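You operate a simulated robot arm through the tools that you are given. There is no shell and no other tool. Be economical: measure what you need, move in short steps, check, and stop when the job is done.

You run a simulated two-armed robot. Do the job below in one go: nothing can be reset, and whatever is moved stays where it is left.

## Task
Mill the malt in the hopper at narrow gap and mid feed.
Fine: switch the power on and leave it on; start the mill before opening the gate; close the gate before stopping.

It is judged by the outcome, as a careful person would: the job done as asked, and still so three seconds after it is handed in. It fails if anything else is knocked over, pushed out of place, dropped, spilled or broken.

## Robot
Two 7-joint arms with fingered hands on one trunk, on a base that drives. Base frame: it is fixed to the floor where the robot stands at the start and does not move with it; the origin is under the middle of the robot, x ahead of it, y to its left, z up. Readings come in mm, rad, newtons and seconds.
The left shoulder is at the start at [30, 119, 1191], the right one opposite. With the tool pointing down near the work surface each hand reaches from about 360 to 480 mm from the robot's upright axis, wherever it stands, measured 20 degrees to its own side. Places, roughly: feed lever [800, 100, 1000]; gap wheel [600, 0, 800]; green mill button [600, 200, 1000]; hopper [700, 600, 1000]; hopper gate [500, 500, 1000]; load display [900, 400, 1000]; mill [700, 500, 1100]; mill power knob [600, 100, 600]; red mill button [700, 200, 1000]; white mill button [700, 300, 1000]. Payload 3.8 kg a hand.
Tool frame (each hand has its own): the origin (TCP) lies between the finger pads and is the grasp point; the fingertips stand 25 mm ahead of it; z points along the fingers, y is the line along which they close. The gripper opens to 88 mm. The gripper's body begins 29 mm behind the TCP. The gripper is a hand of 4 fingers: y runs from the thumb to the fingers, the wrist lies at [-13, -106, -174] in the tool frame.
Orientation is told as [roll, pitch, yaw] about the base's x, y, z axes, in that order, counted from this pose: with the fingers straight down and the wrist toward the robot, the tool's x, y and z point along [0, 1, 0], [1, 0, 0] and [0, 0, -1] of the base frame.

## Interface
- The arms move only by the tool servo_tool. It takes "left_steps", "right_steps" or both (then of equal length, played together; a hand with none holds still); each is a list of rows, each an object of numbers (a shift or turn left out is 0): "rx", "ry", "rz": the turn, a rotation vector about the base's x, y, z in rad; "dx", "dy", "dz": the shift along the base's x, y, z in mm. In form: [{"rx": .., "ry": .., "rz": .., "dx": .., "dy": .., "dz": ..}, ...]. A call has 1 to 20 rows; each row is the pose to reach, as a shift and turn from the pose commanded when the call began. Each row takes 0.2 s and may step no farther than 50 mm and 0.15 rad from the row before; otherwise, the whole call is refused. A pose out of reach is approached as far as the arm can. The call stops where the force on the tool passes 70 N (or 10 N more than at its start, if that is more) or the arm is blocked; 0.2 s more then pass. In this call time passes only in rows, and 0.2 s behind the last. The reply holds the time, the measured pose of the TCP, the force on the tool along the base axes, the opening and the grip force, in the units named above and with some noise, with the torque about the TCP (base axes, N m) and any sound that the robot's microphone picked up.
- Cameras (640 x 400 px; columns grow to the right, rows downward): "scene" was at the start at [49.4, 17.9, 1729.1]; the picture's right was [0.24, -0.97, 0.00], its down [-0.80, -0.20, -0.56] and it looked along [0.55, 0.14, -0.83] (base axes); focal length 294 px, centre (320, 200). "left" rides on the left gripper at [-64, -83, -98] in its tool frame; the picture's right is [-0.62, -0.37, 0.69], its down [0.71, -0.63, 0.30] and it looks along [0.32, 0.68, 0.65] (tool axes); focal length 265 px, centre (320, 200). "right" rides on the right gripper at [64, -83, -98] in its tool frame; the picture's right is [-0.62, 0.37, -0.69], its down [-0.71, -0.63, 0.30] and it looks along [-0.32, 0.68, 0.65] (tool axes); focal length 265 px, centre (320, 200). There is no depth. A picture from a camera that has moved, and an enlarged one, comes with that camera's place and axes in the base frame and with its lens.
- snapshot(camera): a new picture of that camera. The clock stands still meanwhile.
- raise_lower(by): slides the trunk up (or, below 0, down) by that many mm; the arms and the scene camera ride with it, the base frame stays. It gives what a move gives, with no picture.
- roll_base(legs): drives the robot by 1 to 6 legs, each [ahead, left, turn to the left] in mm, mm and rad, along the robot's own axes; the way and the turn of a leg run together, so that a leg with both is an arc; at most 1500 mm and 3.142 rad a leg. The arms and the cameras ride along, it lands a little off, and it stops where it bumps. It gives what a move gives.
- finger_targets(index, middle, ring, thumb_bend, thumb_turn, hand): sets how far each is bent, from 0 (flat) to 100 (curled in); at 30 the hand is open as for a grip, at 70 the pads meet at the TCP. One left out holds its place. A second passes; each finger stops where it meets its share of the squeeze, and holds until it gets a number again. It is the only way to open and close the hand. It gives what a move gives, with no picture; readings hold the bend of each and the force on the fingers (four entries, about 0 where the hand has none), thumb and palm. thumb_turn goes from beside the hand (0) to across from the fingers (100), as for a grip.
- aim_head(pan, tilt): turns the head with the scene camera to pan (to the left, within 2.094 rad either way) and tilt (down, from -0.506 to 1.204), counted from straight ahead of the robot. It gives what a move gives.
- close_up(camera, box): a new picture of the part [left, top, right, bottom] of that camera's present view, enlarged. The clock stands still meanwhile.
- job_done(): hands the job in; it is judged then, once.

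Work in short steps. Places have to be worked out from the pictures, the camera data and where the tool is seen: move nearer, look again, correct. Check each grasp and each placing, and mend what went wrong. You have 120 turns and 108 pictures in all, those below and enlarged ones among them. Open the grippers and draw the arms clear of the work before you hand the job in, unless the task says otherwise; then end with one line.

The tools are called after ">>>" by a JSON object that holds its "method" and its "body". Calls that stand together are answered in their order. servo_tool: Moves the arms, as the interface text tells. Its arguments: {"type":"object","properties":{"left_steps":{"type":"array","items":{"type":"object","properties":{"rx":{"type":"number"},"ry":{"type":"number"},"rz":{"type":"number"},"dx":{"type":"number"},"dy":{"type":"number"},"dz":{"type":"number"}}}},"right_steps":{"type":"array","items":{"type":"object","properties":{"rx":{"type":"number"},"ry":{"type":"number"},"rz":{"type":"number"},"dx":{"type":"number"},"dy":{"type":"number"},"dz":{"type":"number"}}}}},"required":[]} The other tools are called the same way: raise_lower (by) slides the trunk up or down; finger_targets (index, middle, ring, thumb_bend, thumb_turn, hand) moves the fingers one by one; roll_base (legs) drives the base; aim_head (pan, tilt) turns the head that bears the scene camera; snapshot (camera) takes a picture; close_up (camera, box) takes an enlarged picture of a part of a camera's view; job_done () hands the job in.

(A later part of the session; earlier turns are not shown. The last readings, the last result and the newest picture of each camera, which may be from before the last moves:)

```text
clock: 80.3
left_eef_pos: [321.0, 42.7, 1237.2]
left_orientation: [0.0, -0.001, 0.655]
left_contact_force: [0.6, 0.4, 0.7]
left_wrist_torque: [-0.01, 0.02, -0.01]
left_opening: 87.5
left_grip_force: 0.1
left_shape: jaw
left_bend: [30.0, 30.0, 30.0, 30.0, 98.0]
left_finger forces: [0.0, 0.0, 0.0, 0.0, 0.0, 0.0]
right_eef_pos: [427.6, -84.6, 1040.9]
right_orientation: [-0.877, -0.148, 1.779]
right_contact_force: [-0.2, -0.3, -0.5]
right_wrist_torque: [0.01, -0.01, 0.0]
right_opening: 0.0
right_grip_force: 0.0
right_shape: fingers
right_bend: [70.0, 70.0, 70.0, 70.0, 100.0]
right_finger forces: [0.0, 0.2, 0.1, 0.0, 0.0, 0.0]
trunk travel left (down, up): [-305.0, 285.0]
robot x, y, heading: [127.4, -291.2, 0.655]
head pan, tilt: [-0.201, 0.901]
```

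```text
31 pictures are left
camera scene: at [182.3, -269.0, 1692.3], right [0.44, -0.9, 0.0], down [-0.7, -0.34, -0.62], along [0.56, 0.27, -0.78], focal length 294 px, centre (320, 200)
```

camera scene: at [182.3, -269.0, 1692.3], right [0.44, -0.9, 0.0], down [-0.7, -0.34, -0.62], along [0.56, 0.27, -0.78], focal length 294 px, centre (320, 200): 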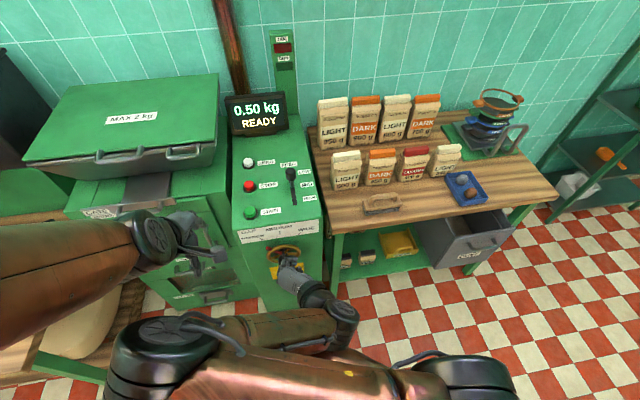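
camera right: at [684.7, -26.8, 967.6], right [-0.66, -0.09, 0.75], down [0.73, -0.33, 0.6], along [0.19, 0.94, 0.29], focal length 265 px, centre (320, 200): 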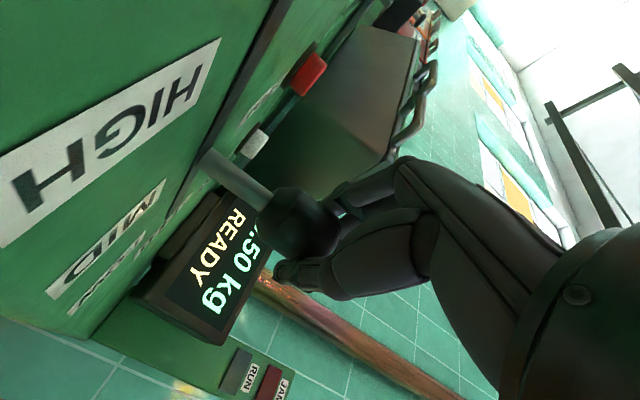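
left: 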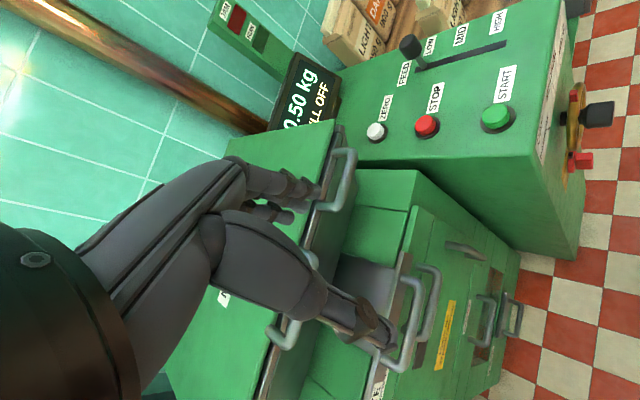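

Beak points forward-down; tip ≈(f304, l−336, z1025). I drive left 114 and forward 225 to bring it above/before START, then check.

>>> {"method": "roll_base", "body": {"legs": [[0, 114, 0], [222, 0, 0]]}}

>>> {"method": "close_up", "body": {"camera": "scene", "box": [220, 120, 400, 320]}}

>>> {"method": "snapshot", "body": {"camera": "right"}}

```text
clock: 82.8
left_eef_pos: [431.6, 270.3, 1238.2]
left_orientation: [0.0, 0.002, 0.652]
left_contact_force: [0.9, -0.5, 0.2]
left_wrist_torque: [0.03, -0.01, -0.03]
left_opening: 87.8
left_grip_force: 0.1
left_shape: jaw
left_bend: [30.0, 30.0, 30.0, 30.0, 98.0]
left_finger forces: [0.0, 0.1, 0.0, 0.1, 0.1, 0.0]
right_eef_pos: [537.6, 143.0, 1040.3]
right_orientation: [-0.877, -0.148, 1.777]
right_contact_force: [0.4, -0.1, -0.2]
right_wrist_torque: [0.01, 0.0, 0.01]
right_opening: 0.1
right_grip_force: 0.0
right_shape: fingers
right_bend: [70.0, 70.0, 70.0, 70.0, 100.0]
right_finger forces: [0.1, 0.1, 0.0, 0.0, 0.1, 0.0]
trunk travel left (down, up): [-305.0, 285.0]
robot x, y, heading: [237.8, -65.4, 0.649]
head pan, tilt: [-0.201, 0.901]
```

```text
2.00 times, centred on (310, 220) of scene
camera zoom: at [291.2, -41.5, 1692.2], right [0.44, -0.9, 0.0], down [-0.71, -0.34, -0.62], along [0.56, 0.27, -0.78], focal length 587 px, centre (340, 160)
```

zoom: 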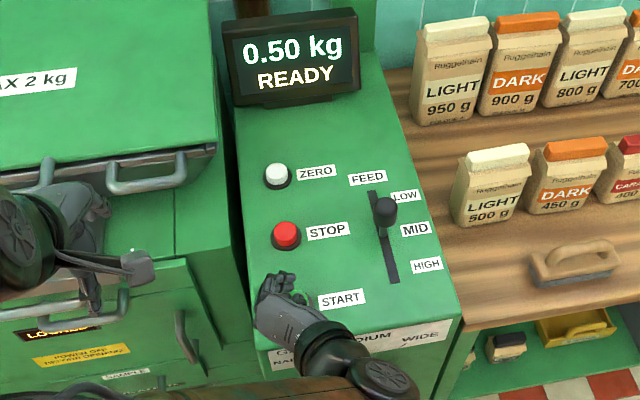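

```text
29 pictures are left
camera right: at [440.8, 37.2, 1039.7], right [-0.18, 0.2, 0.96], down [0.81, -0.52, 0.26], along [0.55, 0.83, -0.07], focal length 265 px, centre (320, 200)
```

right: 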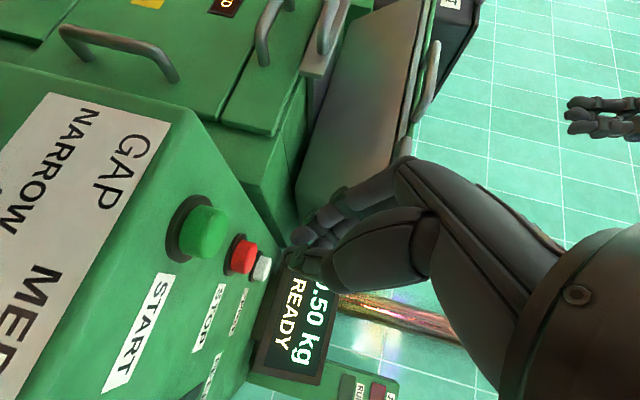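

START is at about (f533, l−225, z965); beak tip is above it at ≈(f530, l−224, z1024). I lower by trunk 48 mm and check.

>>> {"method": "raise_lower", "body": {"by": -50}}

>>> {"method": "snapshot", "body": {"camera": "right"}}

```text
clock: 83.7
left_eef_pos: [430.8, 269.3, 1187.9]
left_orientation: [-0.002, 0.0, 0.652]
left_contact_force: [-0.4, 0.5, 0.3]
left_wrist_torque: [-0.04, -0.01, -0.02]
left_opening: 87.6
left_grip_force: 0.1
left_shape: jaw
left_bend: [30.0, 30.0, 30.0, 30.0, 98.0]
left_finger forces: [0.1, 0.0, 0.1, 0.0, 0.0, 0.1]
right_eef_pos: [536.2, 143.7, 991.1]
right_orientation: [-0.879, -0.151, 1.775]
right_contact_force: [-0.5, 0.1, -0.2]
right_wrist_torque: [0.0, -0.02, 0.0]
right_opening: 0.0
right_grip_force: 0.1
right_shape: fingers
right_bend: [70.0, 70.0, 70.0, 70.0, 100.0]
right_finger forces: [0.1, 0.0, 0.0, 0.0, 0.1, 0.0]
trunk travel left (down, up): [-255.0, 335.0]
robot x, y, heading: [236.9, -63.8, 0.652]
head pan, tilt: [-0.201, 0.901]
```

```text
28 pictures are left
camera right: at [440.4, 36.9, 990.0], right [-0.18, 0.19, 0.96], down [0.81, -0.52, 0.26], along [0.55, 0.83, -0.06], focal length 265 px, centre (320, 200)
```

right: 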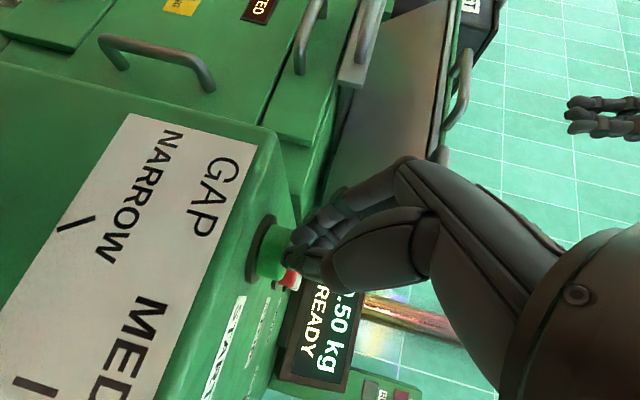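

Fingers hover just over the green button. Lower 14 mm more.

>>> {"method": "raise_lower", "body": {"by": -15}}

>>> {"method": "snapshot", "body": {"camera": "right"}}

```text
clock: 84.4
left_eef_pos: [429.8, 269.7, 1172.6]
left_orientation: [-0.002, -0.001, 0.653]
left_contact_force: [0.1, 0.1, 0.5]
left_wrist_torque: [-0.01, 0.03, -0.01]
left_opening: 87.9
left_grip_force: 0.1
left_shape: jaw
left_bend: [30.0, 30.0, 30.0, 30.0, 98.0]
left_finger forces: [0.0, 0.0, 0.0, 0.0, 0.0, 0.0]
right_eef_pos: [534.9, 142.5, 976.0]
right_orientation: [-0.878, -0.151, 1.781]
right_contact_force: [-5.6, 0.0, 2.9]
right_wrist_torque: [0.02, 0.03, 0.06]
right_opening: 0.2
right_grip_force: 3.7
right_shape: fingers
right_bend: [70.0, 70.0, 70.0, 70.0, 100.0]
right_finger forces: [5.7, 1.3, 0.0, 0.0, 0.0, 0.0]
trunk travel left (down, up): [-240.0, 350.0]
robot x, y, heading: [239.7, -65.8, 0.654]
head pan, tilt: [-0.201, 0.901]
heard: click
```

```text
27 pictures are left
camera right: at [439.5, 36.9, 975.1], right [-0.18, 0.19, 0.96], down [0.81, -0.52, 0.26], along [0.55, 0.83, -0.06], focal length 265 px, centre (320, 200)
```

right: 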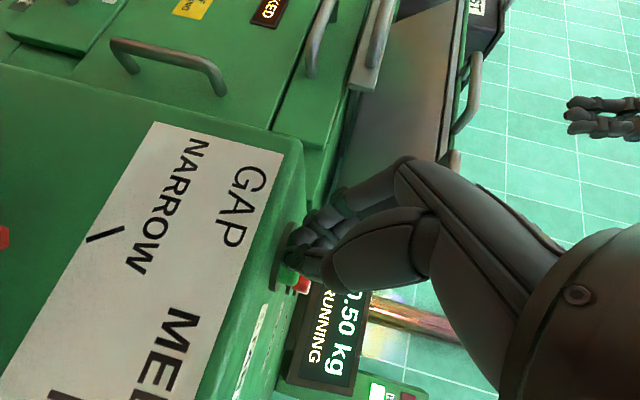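

Click heard and display shows RUNNING. I raise off the button and drive left so the left hand can reach the gate; check the view.

>>> {"method": "raise_lower", "body": {"by": 65}}

>>> {"method": "roll_base", "body": {"legs": [[-40, 0, 0], [0, 149, 0]]}}

>>> {"method": "aim_head", "body": {"pan": 0.1, "tilt": 0.95}}

>>> {"method": "snapshot", "body": {"camera": "scene"}}

>>> {"method": "snapshot", "body": {"camera": "left"}}

```text
clock: 85.4
left_eef_pos: [431.1, 269.5, 1237.7]
left_orientation: [-0.002, 0.002, 0.653]
left_contact_force: [0.2, -0.2, -0.5]
left_wrist_torque: [-0.02, 0.01, 0.0]
left_opening: 87.8
left_grip_force: 0.1
left_shape: jaw
left_bend: [30.0, 30.0, 30.0, 30.0, 98.0]
left_finger forces: [0.0, 0.0, 0.0, 0.1, 0.0, 0.0]
right_eef_pos: [536.7, 142.8, 1040.4]
right_orientation: [-0.879, -0.148, 1.775]
right_contact_force: [-0.1, 0.0, 0.3]
right_wrist_torque: [0.01, -0.01, 0.0]
right_opening: 0.2
right_grip_force: 0.0
right_shape: fingers
right_bend: [70.0, 70.0, 70.0, 70.0, 100.0]
right_finger forces: [0.0, 0.1, 0.0, 0.0, 0.0, 0.1]
trunk travel left (down, up): [-305.0, 285.0]
robot x, y, heading: [239.6, -66.4, 0.65]
head pan, tilt: [-0.201, 0.901]
```

```text
clock: 87.2
left_eef_pos: [307.7, 365.3, 1237.7]
left_orientation: [-0.001, 0.001, 0.649]
left_contact_force: [0.0, 0.1, -0.5]
left_wrist_torque: [-0.01, -0.01, 0.02]
left_opening: 87.8
left_grip_force: 0.1
left_shape: jaw
left_bend: [30.0, 30.0, 30.0, 30.0, 98.0]
left_finger forces: [0.1, 0.0, 0.1, 0.0, 0.0, 0.1]
right_eef_pos: [412.5, 239.9, 1041.3]
right_orientation: [-0.878, -0.148, 1.775]
right_contact_force: [0.3, 0.4, 0.4]
right_wrist_torque: [-0.01, 0.0, -0.05]
right_opening: 0.0
right_grip_force: 0.1
right_shape: fingers
right_bend: [70.0, 70.0, 70.0, 70.0, 100.0]
right_finger forces: [0.1, 0.0, 0.0, 0.0, 0.1, 0.0]
trunk travel left (down, up): [-305.0, 285.0]
robot x, y, heading: [115.5, 34.4, 0.652]
head pan, tilt: [-0.201, 0.901]
```

```text
clock: 88.0
left_eef_pos: [308.2, 365.1, 1238.3]
left_orientation: [0.0, 0.0, 0.651]
left_contact_force: [-0.7, -0.2, -0.4]
left_wrist_torque: [0.05, -0.01, 0.02]
left_opening: 88.1
left_grip_force: 0.0
left_shape: jaw
left_bend: [30.0, 30.0, 30.0, 30.0, 98.0]
left_finger forces: [0.1, 0.0, 0.1, 0.0, 0.1, 0.1]
right_eef_pos: [413.0, 238.5, 1040.7]
right_orientation: [-0.878, -0.149, 1.775]
right_contact_force: [0.0, -0.6, -0.1]
right_wrist_torque: [0.04, 0.03, 0.02]
right_opening: 0.0
right_grip_force: 0.0
right_shape: fingers
right_bend: [70.0, 70.0, 70.0, 70.0, 100.0]
right_finger forces: [0.2, 0.0, 0.0, 0.0, 0.0, 0.1]
trunk travel left (down, up): [-305.0, 285.0]
robot x, y, heading: [114.9, 34.6, 0.656]
head pan, tilt: [0.099, 0.949]
```

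```text
26 pictures are left
camera scene: at [153.0, 69.5, 1688.7], right [0.68, -0.73, 0.0], down [-0.6, -0.55, -0.58], along [0.43, 0.4, -0.81], focal length 294 px, centre (320, 200)
```

scene: 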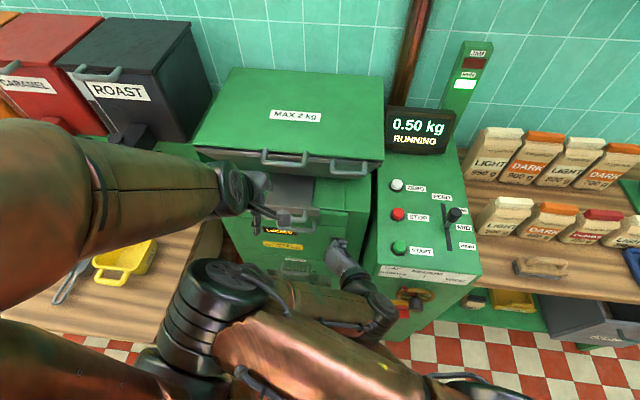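

```text
25 pictures are left
camera left: at [281.4, 261.8, 1334.8], right [0.08, -0.72, -0.69], down [-0.93, 0.19, -0.3], along [0.35, 0.67, -0.65], focal length 265 px, centre (320, 200)
```

left: 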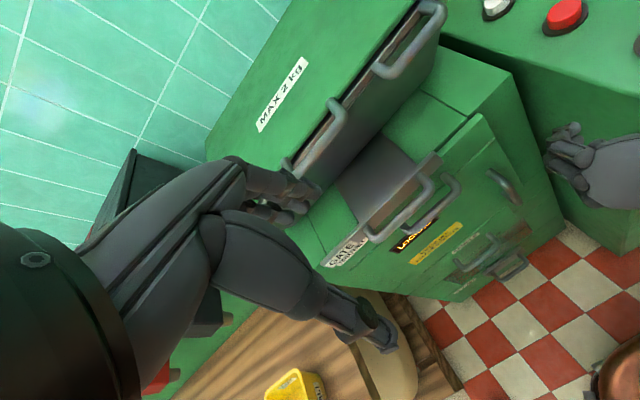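

I zoom on the gate handle in the left camera.

>>> {"method": "close_up", "body": {"camera": "left", "box": [290, 110, 530, 310]}}

```text
2.00 times, centred on (410, 210) of left
camera zoom: at [281.4, 261.8, 1334.8], right [0.08, -0.72, -0.69], down [-0.93, 0.19, -0.3], along [0.35, 0.67, -0.65], focal length 531 px, centre (140, 180)
```

zoom: 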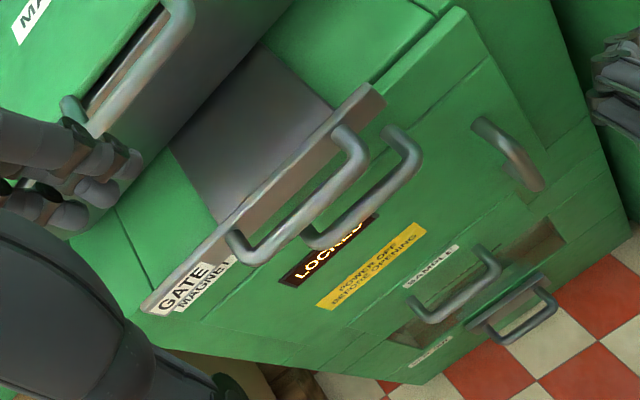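

Gate handle bar judged at (f577, l90, z1010). First I unfold the right arm back to its normal fingers-down pose so its elbow doesn't obstruct the left arm.

>>> {"method": "servo_tool", "body": {"right_steps": [{"dx": 11, "dy": -5, "dz": 17, "rx": 0.018, "ry": 0.091, "rz": -0.097}, {"dx": 23, "dy": -10, "dz": 34, "rx": 0.036, "ry": 0.182, "rz": -0.195}, {"dx": 34, "dy": -14, "dz": 50, "rx": 0.053, "ry": 0.273, "rz": -0.292}, {"dx": 45, "dy": -19, "dz": 67, "rx": 0.071, "ry": 0.364, "rz": -0.39}, {"dx": 57, "dy": -24, "dz": 84, "rx": 0.089, "ry": 0.455, "rz": -0.487}, {"dx": 68, "dy": -29, "dz": 101, "rx": 0.107, "ry": 0.546, "rz": -0.584}, {"dx": 80, "dy": -34, "dz": 118, "rx": 0.125, "ry": 0.637, "rz": -0.682}, {"dx": 91, "dy": -38, "dz": 134, "rx": 0.142, "ry": 0.728, "rz": -0.779}, {"dx": 102, "dy": -43, "dz": 151, "rx": 0.16, "ry": 0.819, "rz": -0.877}, {"dx": 114, "dy": -48, "dz": 168, "rx": 0.178, "ry": 0.91, "rz": -0.974}]}}

>>> {"method": "snapshot", "body": {"camera": "scene"}}

```text
clock: 90.2
left_eef_pos: [309.4, 363.5, 1238.0]
left_orientation: [0.001, 0.0, 0.652]
left_contact_force: [-0.4, -0.9, -0.4]
left_wrist_torque: [0.01, 0.02, -0.01]
left_opening: 87.5
left_grip_force: 0.0
left_shape: jaw
left_bend: [30.0, 30.0, 30.0, 30.0, 98.0]
left_finger forces: [0.0, 0.0, 0.0, 0.0, 0.0, 0.0]
right_eef_pos: [528.7, 189.2, 1210.1]
right_orientation: [0.0, 0.001, 0.66]
right_contact_force: [-0.2, -0.8, 0.3]
right_wrist_torque: [0.04, 0.0, 0.01]
right_opening: 0.1
right_grip_force: 0.0
right_shape: fingers
right_bend: [70.0, 70.0, 70.0, 70.0, 100.0]
right_finger forces: [0.0, 0.0, 0.0, 0.1, 0.0, 0.1]
right hand out of reach, approached as far as the arm can: row 1, 2, 3, 4, 5, 6
trunk travel left (down, up): [-305.0, 285.0]
robot x, y, heading: [111.5, 35.6, 0.651]
head pan, tilt: [0.099, 0.949]
```

```text
23 pictures are left
camera scene: at [153.3, 69.0, 1688.7], right [0.68, -0.73, 0.0], down [-0.6, -0.55, -0.58], along [0.43, 0.4, -0.81], focal length 294 px, centre (320, 200)
```

scene: 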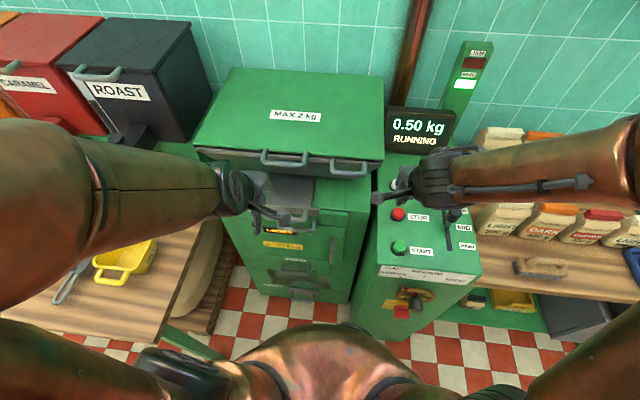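

Right arm is in its normal pose. Now pre-shape the left hand, move the base forward 44, and lower the left hand toward the gate handle.

>>> {"method": "finger_targets", "body": {"hand": "left", "index": 54, "middle": 54, "ring": 54, "thumb_bend": 35}}

>>> {"method": "roll_base", "body": {"legs": [[44, -8, 0]]}}

>>> {"method": "servo_tool", "body": {"left_steps": [{"dx": 10, "dy": 8, "dz": -35}, {"dx": 20, "dy": 15, "dz": -70}, {"dx": 30, "dy": 23, "dz": -105}, {"dx": 40, "dy": 31, "dz": -140}, {"dx": 47, "dy": 37, "dz": -175}]}}

>>> {"method": "snapshot", "body": {"camera": "left"}}

>>> {"method": "close_up", "body": {"camera": "scene", "box": [180, 130, 380, 310]}}

```text
clock: 91.2
left_eef_pos: [308.7, 364.0, 1237.6]
left_orientation: [-0.003, -0.001, 0.652]
left_contact_force: [-0.8, -0.4, -0.8]
left_wrist_torque: [0.01, 0.0, 0.02]
left_opening: 54.3
left_grip_force: 0.0
left_shape: fingers
left_bend: [54.0, 54.0, 54.0, 35.0, 98.0]
left_finger forces: [0.0, 0.1, 0.0, 0.0, 0.1, 0.0]
right_eef_pos: [526.9, 189.5, 1208.6]
right_orientation: [0.002, 0.002, 0.659]
right_contact_force: [-0.5, 0.2, -0.4]
right_wrist_torque: [-0.01, 0.03, 0.0]
right_opening: 0.0
right_grip_force: 0.0
right_shape: fingers
right_bend: [70.0, 70.0, 70.0, 70.0, 100.0]
right_finger forces: [0.0, 0.1, 0.1, 0.0, 0.1, 0.0]
trunk travel left (down, up): [-305.0, 285.0]
robot x, y, heading: [117.3, 34.4, 0.656]
head pan, tilt: [0.099, 0.949]
```

```text
clock: 92.2
left_eef_pos: [347.7, 385.5, 1237.8]
left_orientation: [-0.001, 0.002, 0.652]
left_contact_force: [-0.3, 0.3, -0.2]
left_wrist_torque: [0.01, 0.03, 0.02]
left_opening: 54.1
left_grip_force: 0.1
left_shape: fingers
left_bend: [54.0, 54.0, 54.0, 35.0, 98.0]
left_finger forces: [0.0, 0.0, 0.0, 0.1, 0.0, 0.0]
right_eef_pos: [566.6, 209.7, 1209.6]
right_orientation: [-0.001, 0.003, 0.66]
right_contact_force: [0.2, -0.3, 0.7]
right_wrist_torque: [0.03, 0.02, 0.01]
right_opening: 0.0
right_grip_force: 0.0
right_shape: fingers
right_bend: [70.0, 70.0, 70.0, 70.0, 100.0]
right_finger forces: [0.1, 0.1, 0.1, 0.1, 0.1, 0.0]
trunk travel left (down, up): [-305.0, 285.0]
robot x, y, heading: [154.8, 53.0, 0.646]
head pan, tilt: [0.099, 0.949]
```

```text
clock: 93.3
left_eef_pos: [396.8, 422.4, 1062.2]
left_orientation: [-0.002, 0.001, 0.648]
left_contact_force: [0.4, -1.0, -0.5]
left_wrist_torque: [0.0, 0.02, -0.01]
left_opening: 54.2
left_grip_force: 0.1
left_shape: fingers
left_bend: [54.0, 54.0, 54.0, 35.0, 98.0]
left_finger forces: [0.0, 0.0, 0.0, 0.0, 0.0, 0.0]
right_eef_pos: [568.3, 210.1, 1208.5]
right_orientation: [0.0, 0.003, 0.659]
right_contact_force: [0.0, 0.9, -0.3]
right_wrist_torque: [0.0, 0.0, -0.05]
right_opening: 0.1
right_grip_force: 0.1
right_shape: fingers
right_bend: [70.0, 70.0, 70.0, 70.0, 100.0]
right_finger forces: [0.0, 0.0, 0.0, 0.0, 0.1, 0.0]
trunk travel left (down, up): [-305.0, 285.0]
robot x, y, heading: [156.0, 53.6, 0.653]
head pan, tilt: [0.099, 0.949]
```

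```text
22 pictures are left
camera left: at [369.5, 319.6, 1159.2], right [0.08, -0.72, -0.69], down [-0.93, 0.19, -0.3], along [0.35, 0.67, -0.66], focal length 265 px, centre (320, 200)
```

left: 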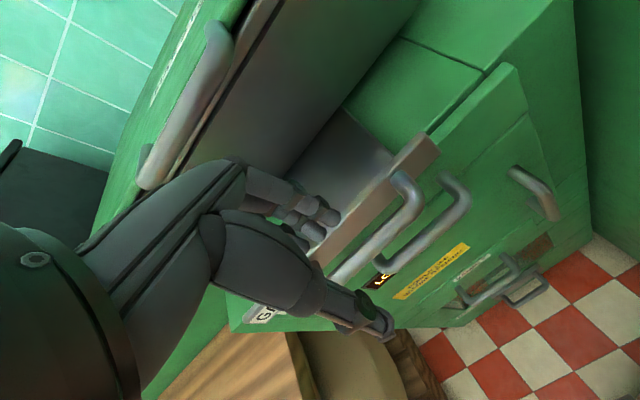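

```text
2.22 times, centred on (280, 220) of scene
camera zoom: at [194.3, 90.4, 1688.6], right [0.68, -0.73, 0.0], down [-0.6, -0.55, -0.58], along [0.43, 0.4, -0.81], focal length 652 px, centre (409, 156)
```

zoom: 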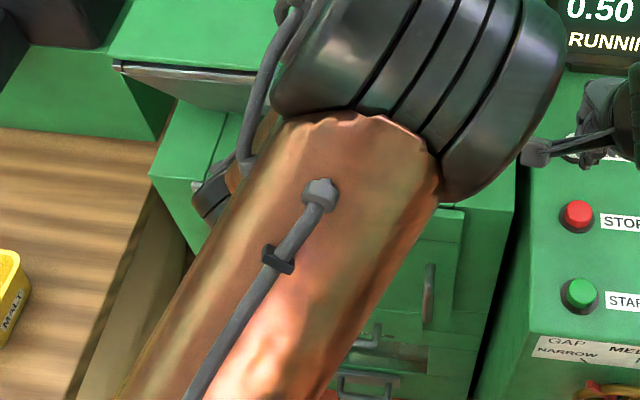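

Bar appears at f≈583, lip face ≈600. I nudge forward 4 mm and descend 28 mm, then look closely.

>>> {"method": "servo_tool", "body": {"left_steps": [{"dx": 3, "dy": 2, "dz": -14}, {"dx": 3, "dy": 2, "dz": -28}]}}

>>> {"method": "close_up", "body": {"camera": "left", "box": [230, 110, 470, 360]}}

```text
clock: 94.0
left_eef_pos: [399.0, 423.7, 1032.7]
left_orientation: [-0.002, 0.0, 0.649]
left_contact_force: [0.3, -0.1, 0.5]
left_wrist_torque: [-0.02, 0.01, 0.02]
left_opening: 53.7
left_grip_force: 0.0
left_shape: fingers
left_bend: [54.0, 54.0, 54.0, 35.0, 98.0]
left_finger forces: [0.0, 0.1, 0.0, 0.0, 0.1, 0.0]
right_eef_pos: [567.3, 210.7, 1208.9]
right_orientation: [0.001, 0.002, 0.66]
right_contact_force: [0.5, 0.3, 0.7]
right_wrist_torque: [0.02, -0.05, 0.01]
right_opening: 0.1
right_grip_force: 0.1
right_shape: fingers
right_bend: [70.0, 70.0, 70.0, 70.0, 100.0]
right_finger forces: [0.0, 0.0, 0.0, 0.1, 0.0, 0.1]
trunk travel left (down, up): [-305.0, 285.0]
robot x, y, heading: [158.3, 50.7, 0.652]
head pan, tilt: [0.099, 0.949]
```

```text
1.60 times, centred on (350, 235) of left
camera zoom: at [371.1, 321.6, 1131.4], right [0.08, -0.72, -0.69], down [-0.93, 0.19, -0.3], along [0.35, 0.67, -0.65], focal length 425 px, centre (272, 144)
```

zoom: 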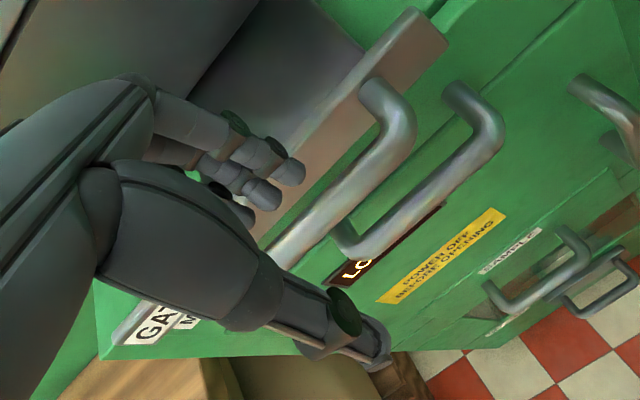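

Fingertips seem just over the gap between bar and lip. Descend 14 mm and read the force.

>>> {"method": "servo_tool", "body": {"left_steps": [{"dz": -7}, {"dz": -14}]}}

>>> {"method": "close_up", "body": {"camera": "left", "box": [230, 110, 470, 360]}}

```text
clock: 94.5
left_eef_pos: [399.1, 424.3, 1020.1]
left_orientation: [-0.002, 0.0, 0.651]
left_contact_force: [0.6, -1.3, 0.3]
left_wrist_torque: [-0.02, 0.0, -0.02]
left_opening: 54.0
left_grip_force: 0.1
left_shape: fingers
left_bend: [54.0, 54.0, 54.0, 35.0, 98.0]
left_finger forces: [0.1, 0.0, 0.0, 0.1, 0.1, 0.0]
right_eef_pos: [567.2, 210.0, 1208.8]
right_orientation: [0.0, 0.002, 0.659]
right_contact_force: [0.1, 0.0, 0.2]
right_wrist_torque: [0.03, -0.02, 0.01]
right_opening: 0.0
right_grip_force: 0.0
right_shape: fingers
right_bend: [70.0, 70.0, 70.0, 70.0, 100.0]
right_finger forces: [0.0, 0.0, 0.0, 0.0, 0.0, 0.1]
trunk travel left (down, up): [-305.0, 285.0]
robot x, y, heading: [153.1, 49.0, 0.648]
head pan, tilt: [0.099, 0.949]
```

```text
1.60 times, centred on (350, 235) of left
camera zoom: at [371.2, 321.6, 1117.3], right [0.08, -0.72, -0.69], down [-0.93, 0.19, -0.31], along [0.35, 0.67, -0.65], focal length 425 px, centre (272, 144)
```

zoom: 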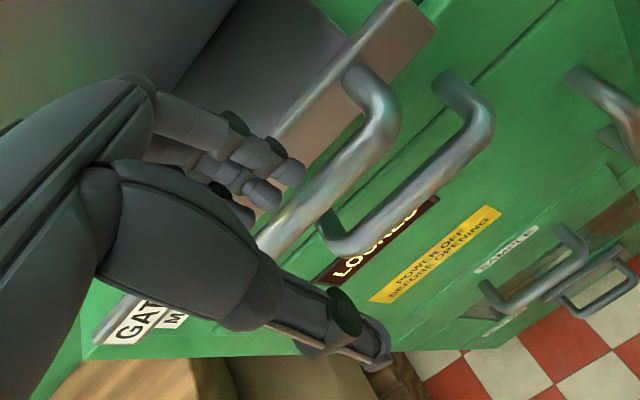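

No contact yet; continue down 14 mm.

>>> {"method": "servo_tool", "body": {"left_steps": [{"dz": -7}, {"dz": -14}]}}

>>> {"method": "close_up", "body": {"camera": "left", "box": [230, 110, 470, 360]}}

```text
clock: 95.2
left_eef_pos: [398.5, 423.1, 1006.8]
left_orientation: [-0.002, -0.004, 0.65]
left_contact_force: [0.6, -0.1, 13.3]
left_wrist_torque: [0.13, -0.34, 0.04]
left_opening: 54.0
left_grip_force: 6.8
left_shape: fingers
left_bend: [54.0, 54.0, 54.0, 35.0, 98.0]
left_finger forces: [13.0, 0.5, 0.0, 0.0, 0.0, 0.0]
right_eef_pos: [566.7, 208.7, 1209.0]
right_orientation: [0.0, 0.002, 0.659]
right_contact_force: [-0.3, -0.6, -0.1]
right_wrist_torque: [0.0, 0.0, -0.01]
right_opening: 0.1
right_grip_force: 0.0
right_shape: fingers
right_bend: [70.0, 70.0, 70.0, 70.0, 100.0]
right_finger forces: [0.1, 0.1, 0.0, 0.0, 0.1, 0.0]
trunk travel left (down, up): [-305.0, 285.0]
robot x, y, heading: [153.2, 51.3, 0.646]
head pan, tilt: [0.099, 0.949]
```

```text
1.60 times, centred on (350, 235) of left
camera zoom: at [370.7, 320.7, 1104.5], right [0.09, -0.71, -0.69], down [-0.93, 0.19, -0.31], along [0.35, 0.67, -0.65], focal length 425 px, centre (272, 144)
```

zoom: 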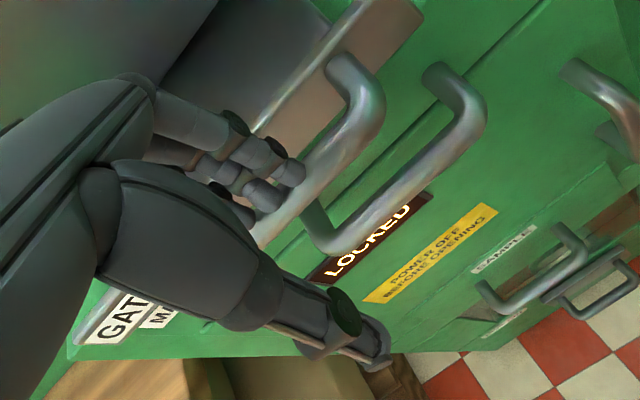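

The index fingertip lands on the bar. Lift 12, move forward 11 mm and descend again.

>>> {"method": "servo_tool", "body": {"left_steps": [{"dz": 12}, {"dx": 9, "dy": 7, "dz": 12}, {"dx": 9, "dy": 7, "dz": 0}, {"dx": 9, "dy": 7, "dz": -8}]}}

>>> {"method": "close_up", "body": {"camera": "left", "box": [230, 110, 470, 360]}}

```text
clock: 96.2
left_eef_pos: [408.5, 428.8, 1002.7]
left_orientation: [-0.002, -0.002, 0.651]
left_contact_force: [0.9, 1.3, 3.5]
left_wrist_torque: [0.13, -0.08, 0.02]
left_opening: 54.4
left_grip_force: 1.4
left_shape: fingers
left_bend: [53.0, 53.0, 54.0, 35.0, 98.0]
left_finger forces: [1.5, 2.2, 0.1, 0.0, 0.0, 0.1]
left hand out of reach, approached as far as the arm can: row 4
right_eef_pos: [566.8, 209.4, 1208.8]
right_orientation: [-0.001, 0.002, 0.66]
right_contact_force: [-0.3, -0.4, 0.1]
right_wrist_torque: [0.01, -0.02, 0.0]
right_opening: 0.0
right_grip_force: 0.2
right_shape: fingers
right_bend: [70.0, 70.0, 70.0, 70.0, 100.0]
right_finger forces: [0.0, 0.0, 0.0, 0.1, 0.1, 0.1]
trunk travel left (down, up): [-305.0, 285.0]
robot x, y, heading: [154.0, 54.5, 0.649]
head pan, tilt: [0.099, 0.949]
```

```text
1.60 times, centred on (350, 235) of left
camera zoom: at [381.3, 326.2, 1098.4], right [0.08, -0.72, -0.69], down [-0.93, 0.19, -0.31], along [0.35, 0.67, -0.65], focal length 425 px, centre (272, 144)
```

zoom: 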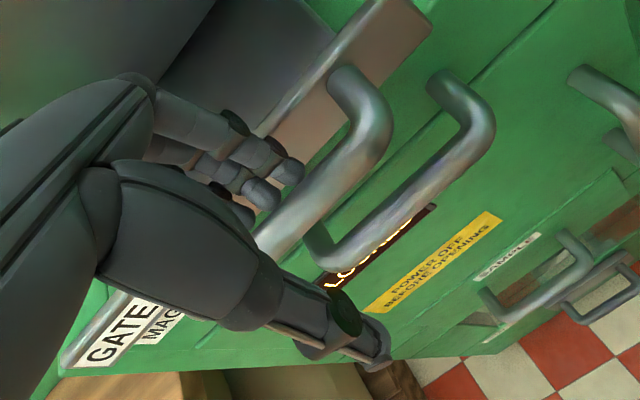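

Fingers have slipped behind the bar. Close the hand on it.

>>> {"method": "finger_targets", "body": {"hand": "left", "index": 72, "middle": 72, "ring": 72, "thumb_bend": 72}}

>>> {"method": "close_up", "body": {"camera": "left", "box": [230, 110, 470, 360]}}

```text
clock: 97.2
left_eef_pos: [408.3, 427.7, 1001.6]
left_orientation: [0.0, -0.001, 0.651]
left_contact_force: [-0.5, -1.3, 2.8]
left_wrist_torque: [-0.02, 0.05, -0.05]
left_opening: 0.4
left_grip_force: 3.5
left_shape: fingers
left_bend: [72.0, 72.0, 72.0, 67.0, 98.0]
left_finger forces: [0.8, 2.6, 0.1, 0.0, 3.8, 0.1]
right_eef_pos: [567.7, 209.5, 1209.4]
right_orientation: [0.001, 0.002, 0.661]
right_contact_force: [0.5, 0.0, 0.0]
right_wrist_torque: [0.04, -0.01, -0.02]
right_opening: 0.1
right_grip_force: 0.1
right_shape: fingers
right_bend: [70.0, 70.0, 70.0, 70.0, 100.0]
right_finger forces: [0.0, 0.0, 0.0, 0.0, 0.1, 0.0]
trunk travel left (down, up): [-305.0, 285.0]
robot x, y, heading: [155.1, 54.2, 0.65]
head pan, tilt: [0.099, 0.949]
```

```text
1.60 times, centred on (350, 235) of left
camera zoom: at [381.2, 325.8, 1098.2], right [0.08, -0.72, -0.69], down [-0.93, 0.19, -0.3], along [0.35, 0.67, -0.65], focal length 425 px, centre (272, 144)
```

zoom: 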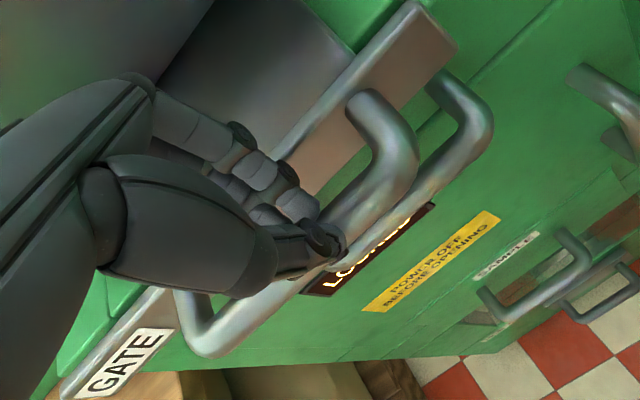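

The gate handle has been drawn into the grasp (gate already slid a bit). I pull back 70 mm with the base and look.

>>> {"method": "roll_base", "body": {"legs": [[-70, 0, 0]]}}

>>> {"method": "snapshot", "body": {"camera": "left"}}

>>> {"method": "snapshot", "body": {"camera": "scene"}}

```text
clock: 98.2
left_eef_pos: [356.6, 388.0, 1006.4]
left_orientation: [-0.003, -0.019, 0.653]
left_contact_force: [19.0, 14.6, 41.7]
left_wrist_torque: [0.7, -1.15, 0.01]
left_opening: 3.3
left_grip_force: 24.5
left_shape: fingers
left_bend: [71.0, 59.0, 72.0, 72.0, 98.0]
left_finger forces: [34.6, 14.5, 0.1, 0.0, 0.0, 0.1]
right_eef_pos: [510.8, 165.6, 1209.9]
right_orientation: [0.0, 0.0, 0.66]
right_contact_force: [-0.2, -0.2, -0.2]
right_wrist_torque: [-0.01, 0.0, 0.01]
right_opening: 0.0
right_grip_force: 0.1
right_shape: fingers
right_bend: [70.0, 70.0, 70.0, 70.0, 100.0]
right_finger forces: [0.1, 0.1, 0.0, 0.0, 0.0, 0.0]
trunk travel left (down, up): [-305.0, 285.0]
robot x, y, heading: [97.7, 6.8, 0.648]
head pan, tilt: [0.099, 0.949]
```

```text
15 pictures are left
camera left: at [327.2, 284.2, 1101.4], right [0.09, -0.71, -0.7], down [-0.93, 0.19, -0.32], along [0.35, 0.68, -0.64], focal length 265 px, centre (320, 200)
```

left: 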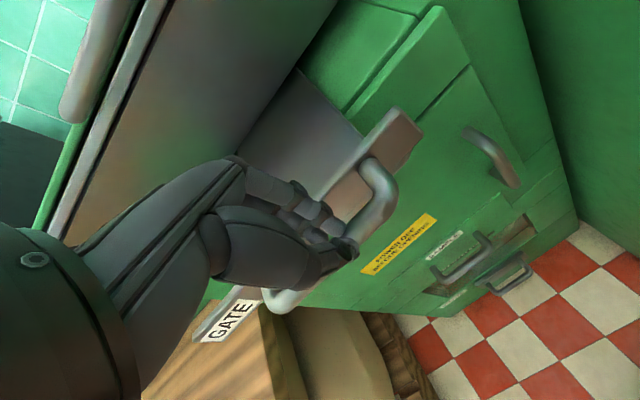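

```text
14 pictures are left
camera scene: at [135.4, 45.3, 1689.0], right [0.68, -0.73, 0.0], down [-0.6, -0.55, -0.58], along [0.43, 0.4, -0.81], focal length 294 px, centre (320, 200)
```

scene: 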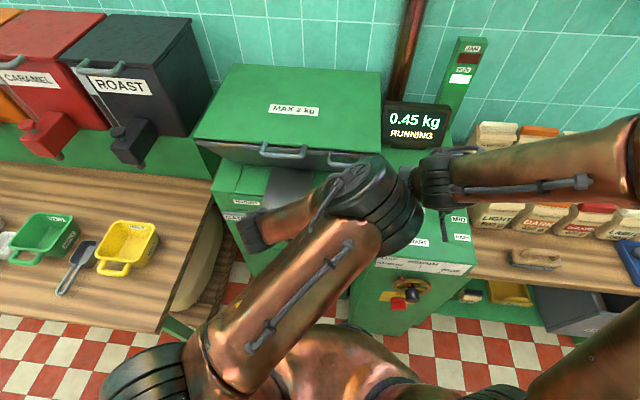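

Gate is open: load fell to 0.45 kg, RUNNING. I wait 4 s holding still, then read the display.

>>> {"method": "servo_tool", "body": {"right_steps": [{"dz": 0}, {"dz": 0}, {"dz": 0}, {"dz": 0}, {"dz": 0}, {"dz": 0}, {"dz": 0}, {"dz": 0}, {"dz": 0}, {"dz": 0}, {"dz": 0}, {"dz": 0}, {"dz": 0}, {"dz": 0}, {"dz": 0}, {"dz": 0}, {"dz": 0}, {"dz": 0}, {"dz": 0}, {"dz": 0}]}}

>>> {"method": "close_up", "body": {"camera": "scene", "box": [360, 20, 500, 160]}}

```text
clock: 102.4
left_eef_pos: [354.8, 389.4, 1004.8]
left_orientation: [-0.003, -0.015, 0.653]
left_contact_force: [-0.2, -0.3, 0.1]
left_wrist_torque: [0.01, 0.0, 0.02]
left_opening: 0.0
left_grip_force: 0.0
left_shape: fingers
left_bend: [72.0, 72.0, 72.0, 71.0, 98.0]
left_finger forces: [0.0, 0.0, 0.0, 0.0, 0.0, 0.1]
right_eef_pos: [510.9, 166.8, 1210.4]
right_orientation: [0.001, 0.0, 0.659]
right_contact_force: [-0.8, 0.6, -0.4]
right_wrist_torque: [0.02, 0.01, 0.01]
right_opening: 0.0
right_grip_force: 0.0
right_shape: fingers
right_bend: [70.0, 70.0, 70.0, 70.0, 100.0]
right_finger forces: [0.1, 0.1, 0.1, 0.0, 0.1, 0.0]
trunk travel left (down, up): [-305.0, 285.0]
robot x, y, heading: [100.6, 7.9, 0.65]
head pan, tilt: [0.099, 0.949]
```

```text
2.86 times, centred on (430, 90) of scene
camera zoom: at [136.4, 47.4, 1688.7], right [0.68, -0.73, 0.0], down [-0.6, -0.55, -0.58], along [0.43, 0.4, -0.81], focal length 839 px, centre (6, 514)
```

zoom: 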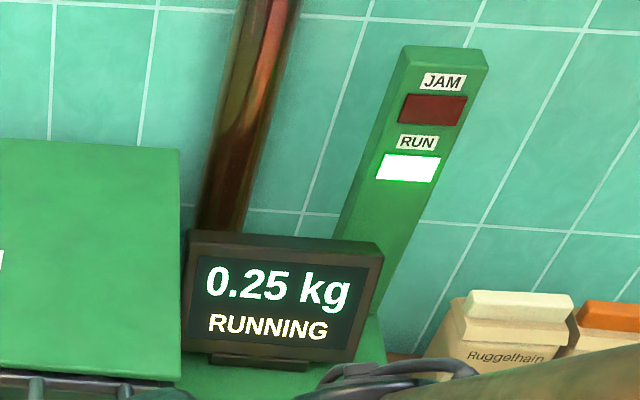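

0.25 kg left at about 0.05 kg/s. Wait another ~5.5 s.

>>> {"method": "servo_tool", "body": {"right_steps": [{"dz": 0}, {"dz": 0}, {"dz": 0}, {"dz": 0}, {"dz": 0}, {"dz": 0}, {"dz": 0}, {"dz": 0}, {"dz": 0}, {"dz": 0}, {"dz": 0}, {"dz": 0}, {"dz": 0}, {"dz": 0}, {"dz": 0}, {"dz": 0}, {"dz": 0}, {"dz": 0}, {"dz": 0}, {"dz": 0}]}}

>>> {"method": "servo_tool", "body": {"right_steps": [{"dz": 0}, {"dz": 0}, {"dz": 0}, {"dz": 0}, {"dz": 0}, {"dz": 0}, {"dz": 0}, {"dz": 0}]}}

>>> {"method": "snapshot", "body": {"camera": "scene"}}

>>> {"method": "snapshot", "body": {"camera": "left"}}

```text
clock: 106.6
left_eef_pos: [356.2, 388.3, 1004.8]
left_orientation: [-0.001, -0.015, 0.654]
left_contact_force: [0.5, 0.1, -0.1]
left_wrist_torque: [0.0, 0.0, 0.04]
left_opening: 0.0
left_grip_force: 0.0
left_shape: fingers
left_bend: [72.0, 72.0, 72.0, 71.0, 98.0]
left_finger forces: [0.1, 0.0, 0.0, 0.0, 0.1, 0.0]
right_eef_pos: [512.7, 165.5, 1207.7]
right_orientation: [0.0, 0.001, 0.659]
right_contact_force: [-0.4, 0.0, -0.3]
right_wrist_torque: [-0.03, 0.01, 0.01]
right_opening: 0.2
right_grip_force: 0.0
right_shape: fingers
right_bend: [70.0, 70.0, 70.0, 70.0, 100.0]
right_finger forces: [0.0, 0.0, 0.0, 0.0, 0.0, 0.1]
trunk travel left (down, up): [-305.0, 285.0]
robot x, y, heading: [99.6, 9.5, 0.654]
head pan, tilt: [0.099, 0.949]
```

```text
clock: 108.4
left_eef_pos: [356.7, 388.0, 1004.4]
left_orientation: [-0.001, -0.016, 0.653]
left_contact_force: [0.0, 0.9, -0.8]
left_wrist_torque: [0.0, 0.02, 0.0]
left_opening: 0.0
left_grip_force: 0.1
left_shape: fingers
left_bend: [72.0, 72.0, 72.0, 71.0, 98.0]
left_finger forces: [0.1, 0.0, 0.0, 0.0, 0.0, 0.0]
right_eef_pos: [510.3, 166.3, 1209.1]
right_orientation: [-0.001, 0.002, 0.658]
right_contact_force: [-0.5, -0.6, -0.3]
right_wrist_torque: [-0.04, 0.04, -0.01]
right_opening: 0.0
right_grip_force: 0.0
right_shape: fingers
right_bend: [70.0, 70.0, 70.0, 70.0, 100.0]
right_finger forces: [0.0, 0.0, 0.0, 0.0, 0.0, 0.0]
trunk travel left (down, up): [-305.0, 285.0]
robot x, y, heading: [97.8, 7.7, 0.648]
head pan, tilt: [0.099, 0.949]
```

```text
12 pictures are left
camera scene: at [136.4, 47.4, 1688.7], right [0.68, -0.73, 0.0], down [-0.6, -0.55, -0.58], along [0.43, 0.4, -0.81], focal length 294 px, centre (320, 200)
```

scene: 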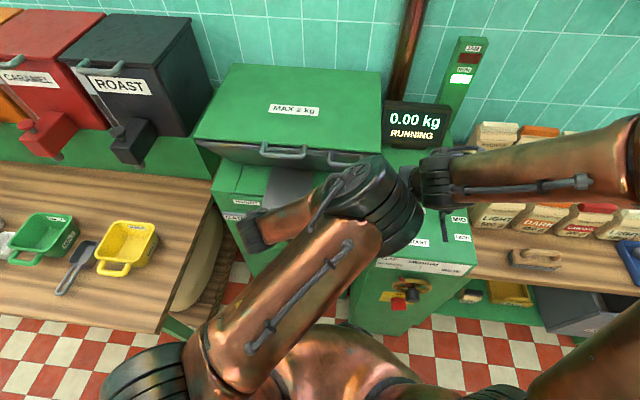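

```text
11 pictures are left
camera left: at [327.9, 285.5, 1100.6], right [0.09, -0.71, -0.7], down [-0.93, 0.19, -0.32], along [0.35, 0.68, -0.64], focal length 265 px, centre (320, 200)
```

left: 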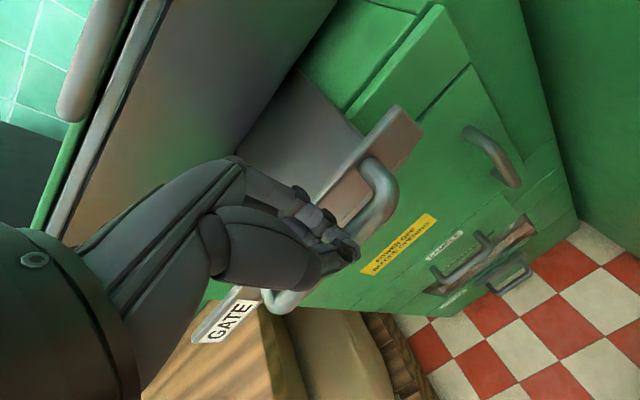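

Hopper is empty (0.00 kg). The bar is still inside the closed fingers; I push the gate shut by driving forward 72 mm.

>>> {"method": "roll_base", "body": {"legs": [[70, 0, 0]]}}

>>> {"method": "snapshot", "body": {"camera": "left"}}

```text
clock: 109.4
left_eef_pos: [412.9, 431.1, 1004.2]
left_orientation: [-0.001, -0.014, 0.654]
left_contact_force: [-1.0, 0.4, 0.3]
left_wrist_torque: [-0.02, 0.02, 0.0]
left_opening: 0.2
left_grip_force: 0.0
left_shape: fingers
left_bend: [72.0, 72.0, 72.0, 71.0, 97.0]
left_finger forces: [0.0, 0.0, 0.0, 0.0, 0.0, 0.0]
right_eef_pos: [569.0, 210.2, 1208.0]
right_orientation: [-0.001, 0.003, 0.66]
right_contact_force: [0.1, -0.1, -0.4]
right_wrist_torque: [-0.03, 0.02, 0.02]
right_opening: 0.1
right_grip_force: 0.1
right_shape: fingers
right_bend: [70.0, 70.0, 70.0, 70.0, 100.0]
right_finger forces: [0.0, 0.0, 0.0, 0.0, 0.1, 0.0]
trunk travel left (down, up): [-305.0, 285.0]
robot x, y, heading: [156.4, 51.1, 0.649]
head pan, tilt: [0.099, 0.949]
```

```text
10 pictures are left
camera left: at [384.8, 328.8, 1099.8], right [0.09, -0.71, -0.7], down [-0.93, 0.19, -0.31], along [0.35, 0.68, -0.65], focal length 265 px, centre (320, 200)
```

left: 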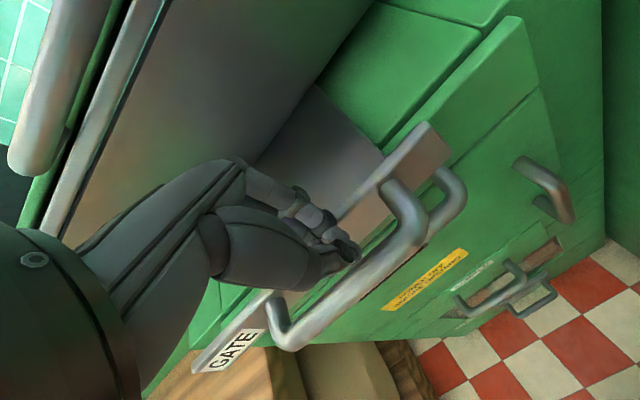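

The gate went in ~54 mm, but then the hand slid over the bar; the gate is still ~25 mm open. I lift the left hand, back off, and lower it in front of the bar to push again.

>>> {"method": "servo_tool", "body": {"left_steps": [{"dz": 40}]}}

>>> {"method": "roll_base", "body": {"legs": [[-90, 0, 0]]}}

>>> {"method": "servo_tool", "body": {"left_steps": [{"dz": -25}, {"dz": -50}]}}

>>> {"method": "snapshot", "body": {"camera": "left"}}

```text
clock: 109.8
left_eef_pos: [410.5, 430.3, 1044.1]
left_orientation: [-0.001, -0.016, 0.652]
left_contact_force: [-0.3, -0.5, 1.3]
left_wrist_torque: [0.01, 0.0, 0.03]
left_opening: 0.0
left_grip_force: 0.0
left_shape: fingers
left_bend: [72.0, 72.0, 72.0, 71.0, 97.0]
left_finger forces: [0.0, 0.1, 0.0, 0.0, 0.0, 0.0]
right_eef_pos: [564.9, 208.5, 1210.2]
right_orientation: [-0.001, -0.001, 0.659]
right_contact_force: [-0.9, -0.5, -0.6]
right_wrist_torque: [0.01, 0.01, 0.0]
right_opening: 0.0
right_grip_force: 0.1
right_shape: fingers
right_bend: [70.0, 70.0, 70.0, 70.0, 100.0]
right_finger forces: [0.1, 0.0, 0.1, 0.0, 0.0, 0.0]
trunk travel left (down, up): [-305.0, 285.0]
robot x, y, heading: [156.6, 51.3, 0.647]
head pan, tilt: [0.099, 0.949]
```

```text
clock: 110.9
left_eef_pos: [337.8, 375.6, 1043.3]
left_orientation: [-0.003, -0.016, 0.654]
left_contact_force: [0.5, -0.4, 0.4]
left_wrist_torque: [0.02, 0.02, 0.0]
left_opening: 0.3
left_grip_force: 0.1
left_shape: fingers
left_bend: [72.0, 72.0, 72.0, 71.0, 97.0]
left_finger forces: [0.1, 0.0, 0.1, 0.0, 0.0, 0.0]
right_eef_pos: [494.0, 153.3, 1210.2]
right_orientation: [0.001, 0.001, 0.661]
right_contact_force: [0.2, -0.4, -0.5]
right_wrist_torque: [0.03, 0.0, -0.02]
right_opening: 0.2
right_grip_force: 0.1
right_shape: fingers
right_bend: [70.0, 70.0, 70.0, 70.0, 100.0]
right_finger forces: [0.1, 0.1, 0.1, 0.1, 0.0, 0.0]
trunk travel left (down, up): [-305.0, 285.0]
robot x, y, heading: [82.8, -3.3, 0.65]
head pan, tilt: [0.099, 0.949]
```

```text
clock: 111.5
left_eef_pos: [340.0, 371.5, 998.9]
left_orientation: [0.0, -0.016, 0.654]
left_contact_force: [-0.6, 0.1, 0.0]
left_wrist_torque: [0.01, 0.02, 0.03]
left_opening: 0.0
left_grip_force: 0.1
left_shape: fingers
left_bend: [72.0, 72.0, 72.0, 71.0, 97.0]
left_finger forces: [0.0, 0.1, 0.0, 0.0, 0.1, 0.0]
left hand out of reach, approached as far as the arm can: row 2
right_eef_pos: [494.1, 152.6, 1208.9]
right_orientation: [0.0, 0.001, 0.661]
right_contact_force: [0.4, 0.4, 0.0]
right_wrist_torque: [0.02, 0.01, -0.02]
right_opening: 0.1
right_grip_force: 0.1
right_shape: fingers
right_bend: [70.0, 70.0, 70.0, 70.0, 100.0]
right_finger forces: [0.0, 0.0, 0.1, 0.0, 0.1, 0.0]
trunk travel left (down, up): [-305.0, 285.0]
robot x, y, heading: [83.6, -1.7, 0.65]
head pan, tilt: [0.099, 0.949]
```

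```text
9 pictures are left
camera left: at [312.7, 268.2, 1095.1], right [0.09, -0.71, -0.7], down [-0.93, 0.19, -0.31], along [0.35, 0.68, -0.64], focal length 265 px, centre (320, 200)
```

left: 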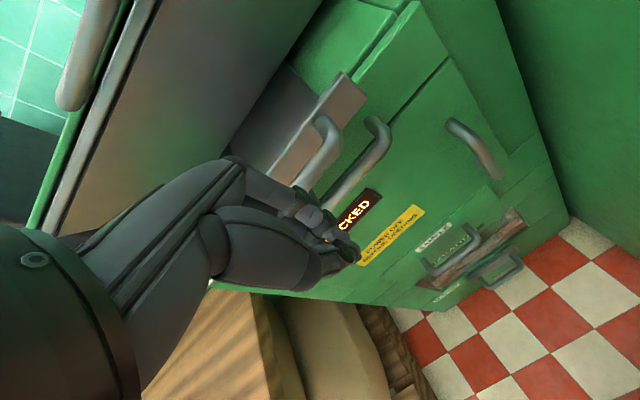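

Bar now at about f567 versus ~595 when shut. With the fist in front at f497, lower trunk 5 mm and push forward 55 mm.

>>> {"method": "raise_lower", "body": {"by": -7}}

>>> {"method": "roll_base", "body": {"legs": [[60, 0, 0]]}}

>>> {"method": "snapshot", "body": {"camera": "left"}}

```text
clock: 112.0
left_eef_pos: [340.9, 372.4, 993.0]
left_orientation: [0.001, -0.015, 0.656]
left_contact_force: [-0.3, 0.3, -0.7]
left_wrist_torque: [-0.01, -0.01, 0.01]
left_opening: 0.0
left_grip_force: 0.0
left_shape: fingers
left_bend: [72.0, 72.0, 72.0, 71.0, 97.0]
left_finger forces: [0.0, 0.1, 0.0, 0.1, 0.1, 0.0]
right_eef_pos: [495.1, 153.9, 1202.8]
right_orientation: [0.001, 0.002, 0.66]
right_contact_force: [0.7, 0.2, -0.1]
right_wrist_torque: [0.02, 0.02, -0.01]
right_opening: 0.0
right_grip_force: 0.1
right_shape: fingers
right_bend: [70.0, 70.0, 70.0, 70.0, 100.0]
right_finger forces: [0.0, 0.1, 0.1, 0.0, 0.0, 0.0]
trunk travel left (down, up): [-298.0, 292.0]
robot x, y, heading: [82.6, -4.1, 0.654]
head pan, tilt: [0.099, 0.949]
```

```text
clock: 113.0
left_eef_pos: [391.1, 409.6, 991.1]
left_orientation: [-0.002, -0.013, 0.652]
left_contact_force: [-0.4, 0.5, -0.1]
left_wrist_torque: [-0.01, 0.01, 0.03]
left_opening: 0.0
left_grip_force: 0.1
left_shape: fingers
left_bend: [72.0, 72.0, 72.0, 71.0, 97.0]
left_finger forces: [0.0, 0.0, 0.1, 0.1, 0.1, 0.0]
right_eef_pos: [545.2, 191.9, 1200.9]
right_orientation: [-0.001, 0.005, 0.658]
right_contact_force: [-0.2, 0.6, 1.4]
right_wrist_torque: [-0.01, 0.0, -0.01]
right_opening: 0.1
right_grip_force: 0.1
right_shape: fingers
right_bend: [70.0, 70.0, 70.0, 70.0, 100.0]
right_finger forces: [0.1, 0.0, 0.1, 0.0, 0.1, 0.0]
trunk travel left (down, up): [-298.0, 292.0]
robot x, y, heading: [130.2, 29.9, 0.646]
head pan, tilt: [0.099, 0.949]
```

```text
8 pictures are left
camera left: at [363.1, 306.1, 1087.4], right [0.09, -0.71, -0.7], down [-0.93, 0.19, -0.31], along [0.35, 0.68, -0.65], focal length 265 px, centre (320, 200)
```

left: 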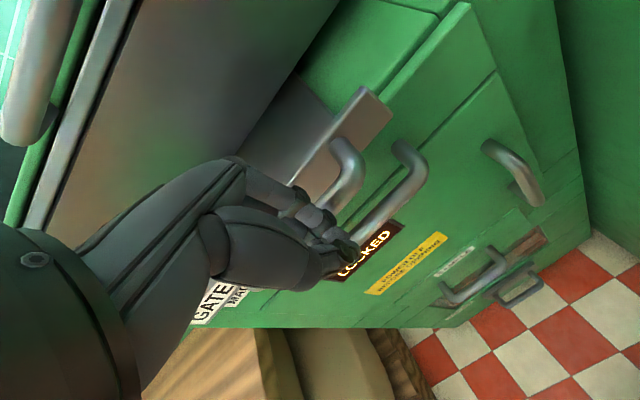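

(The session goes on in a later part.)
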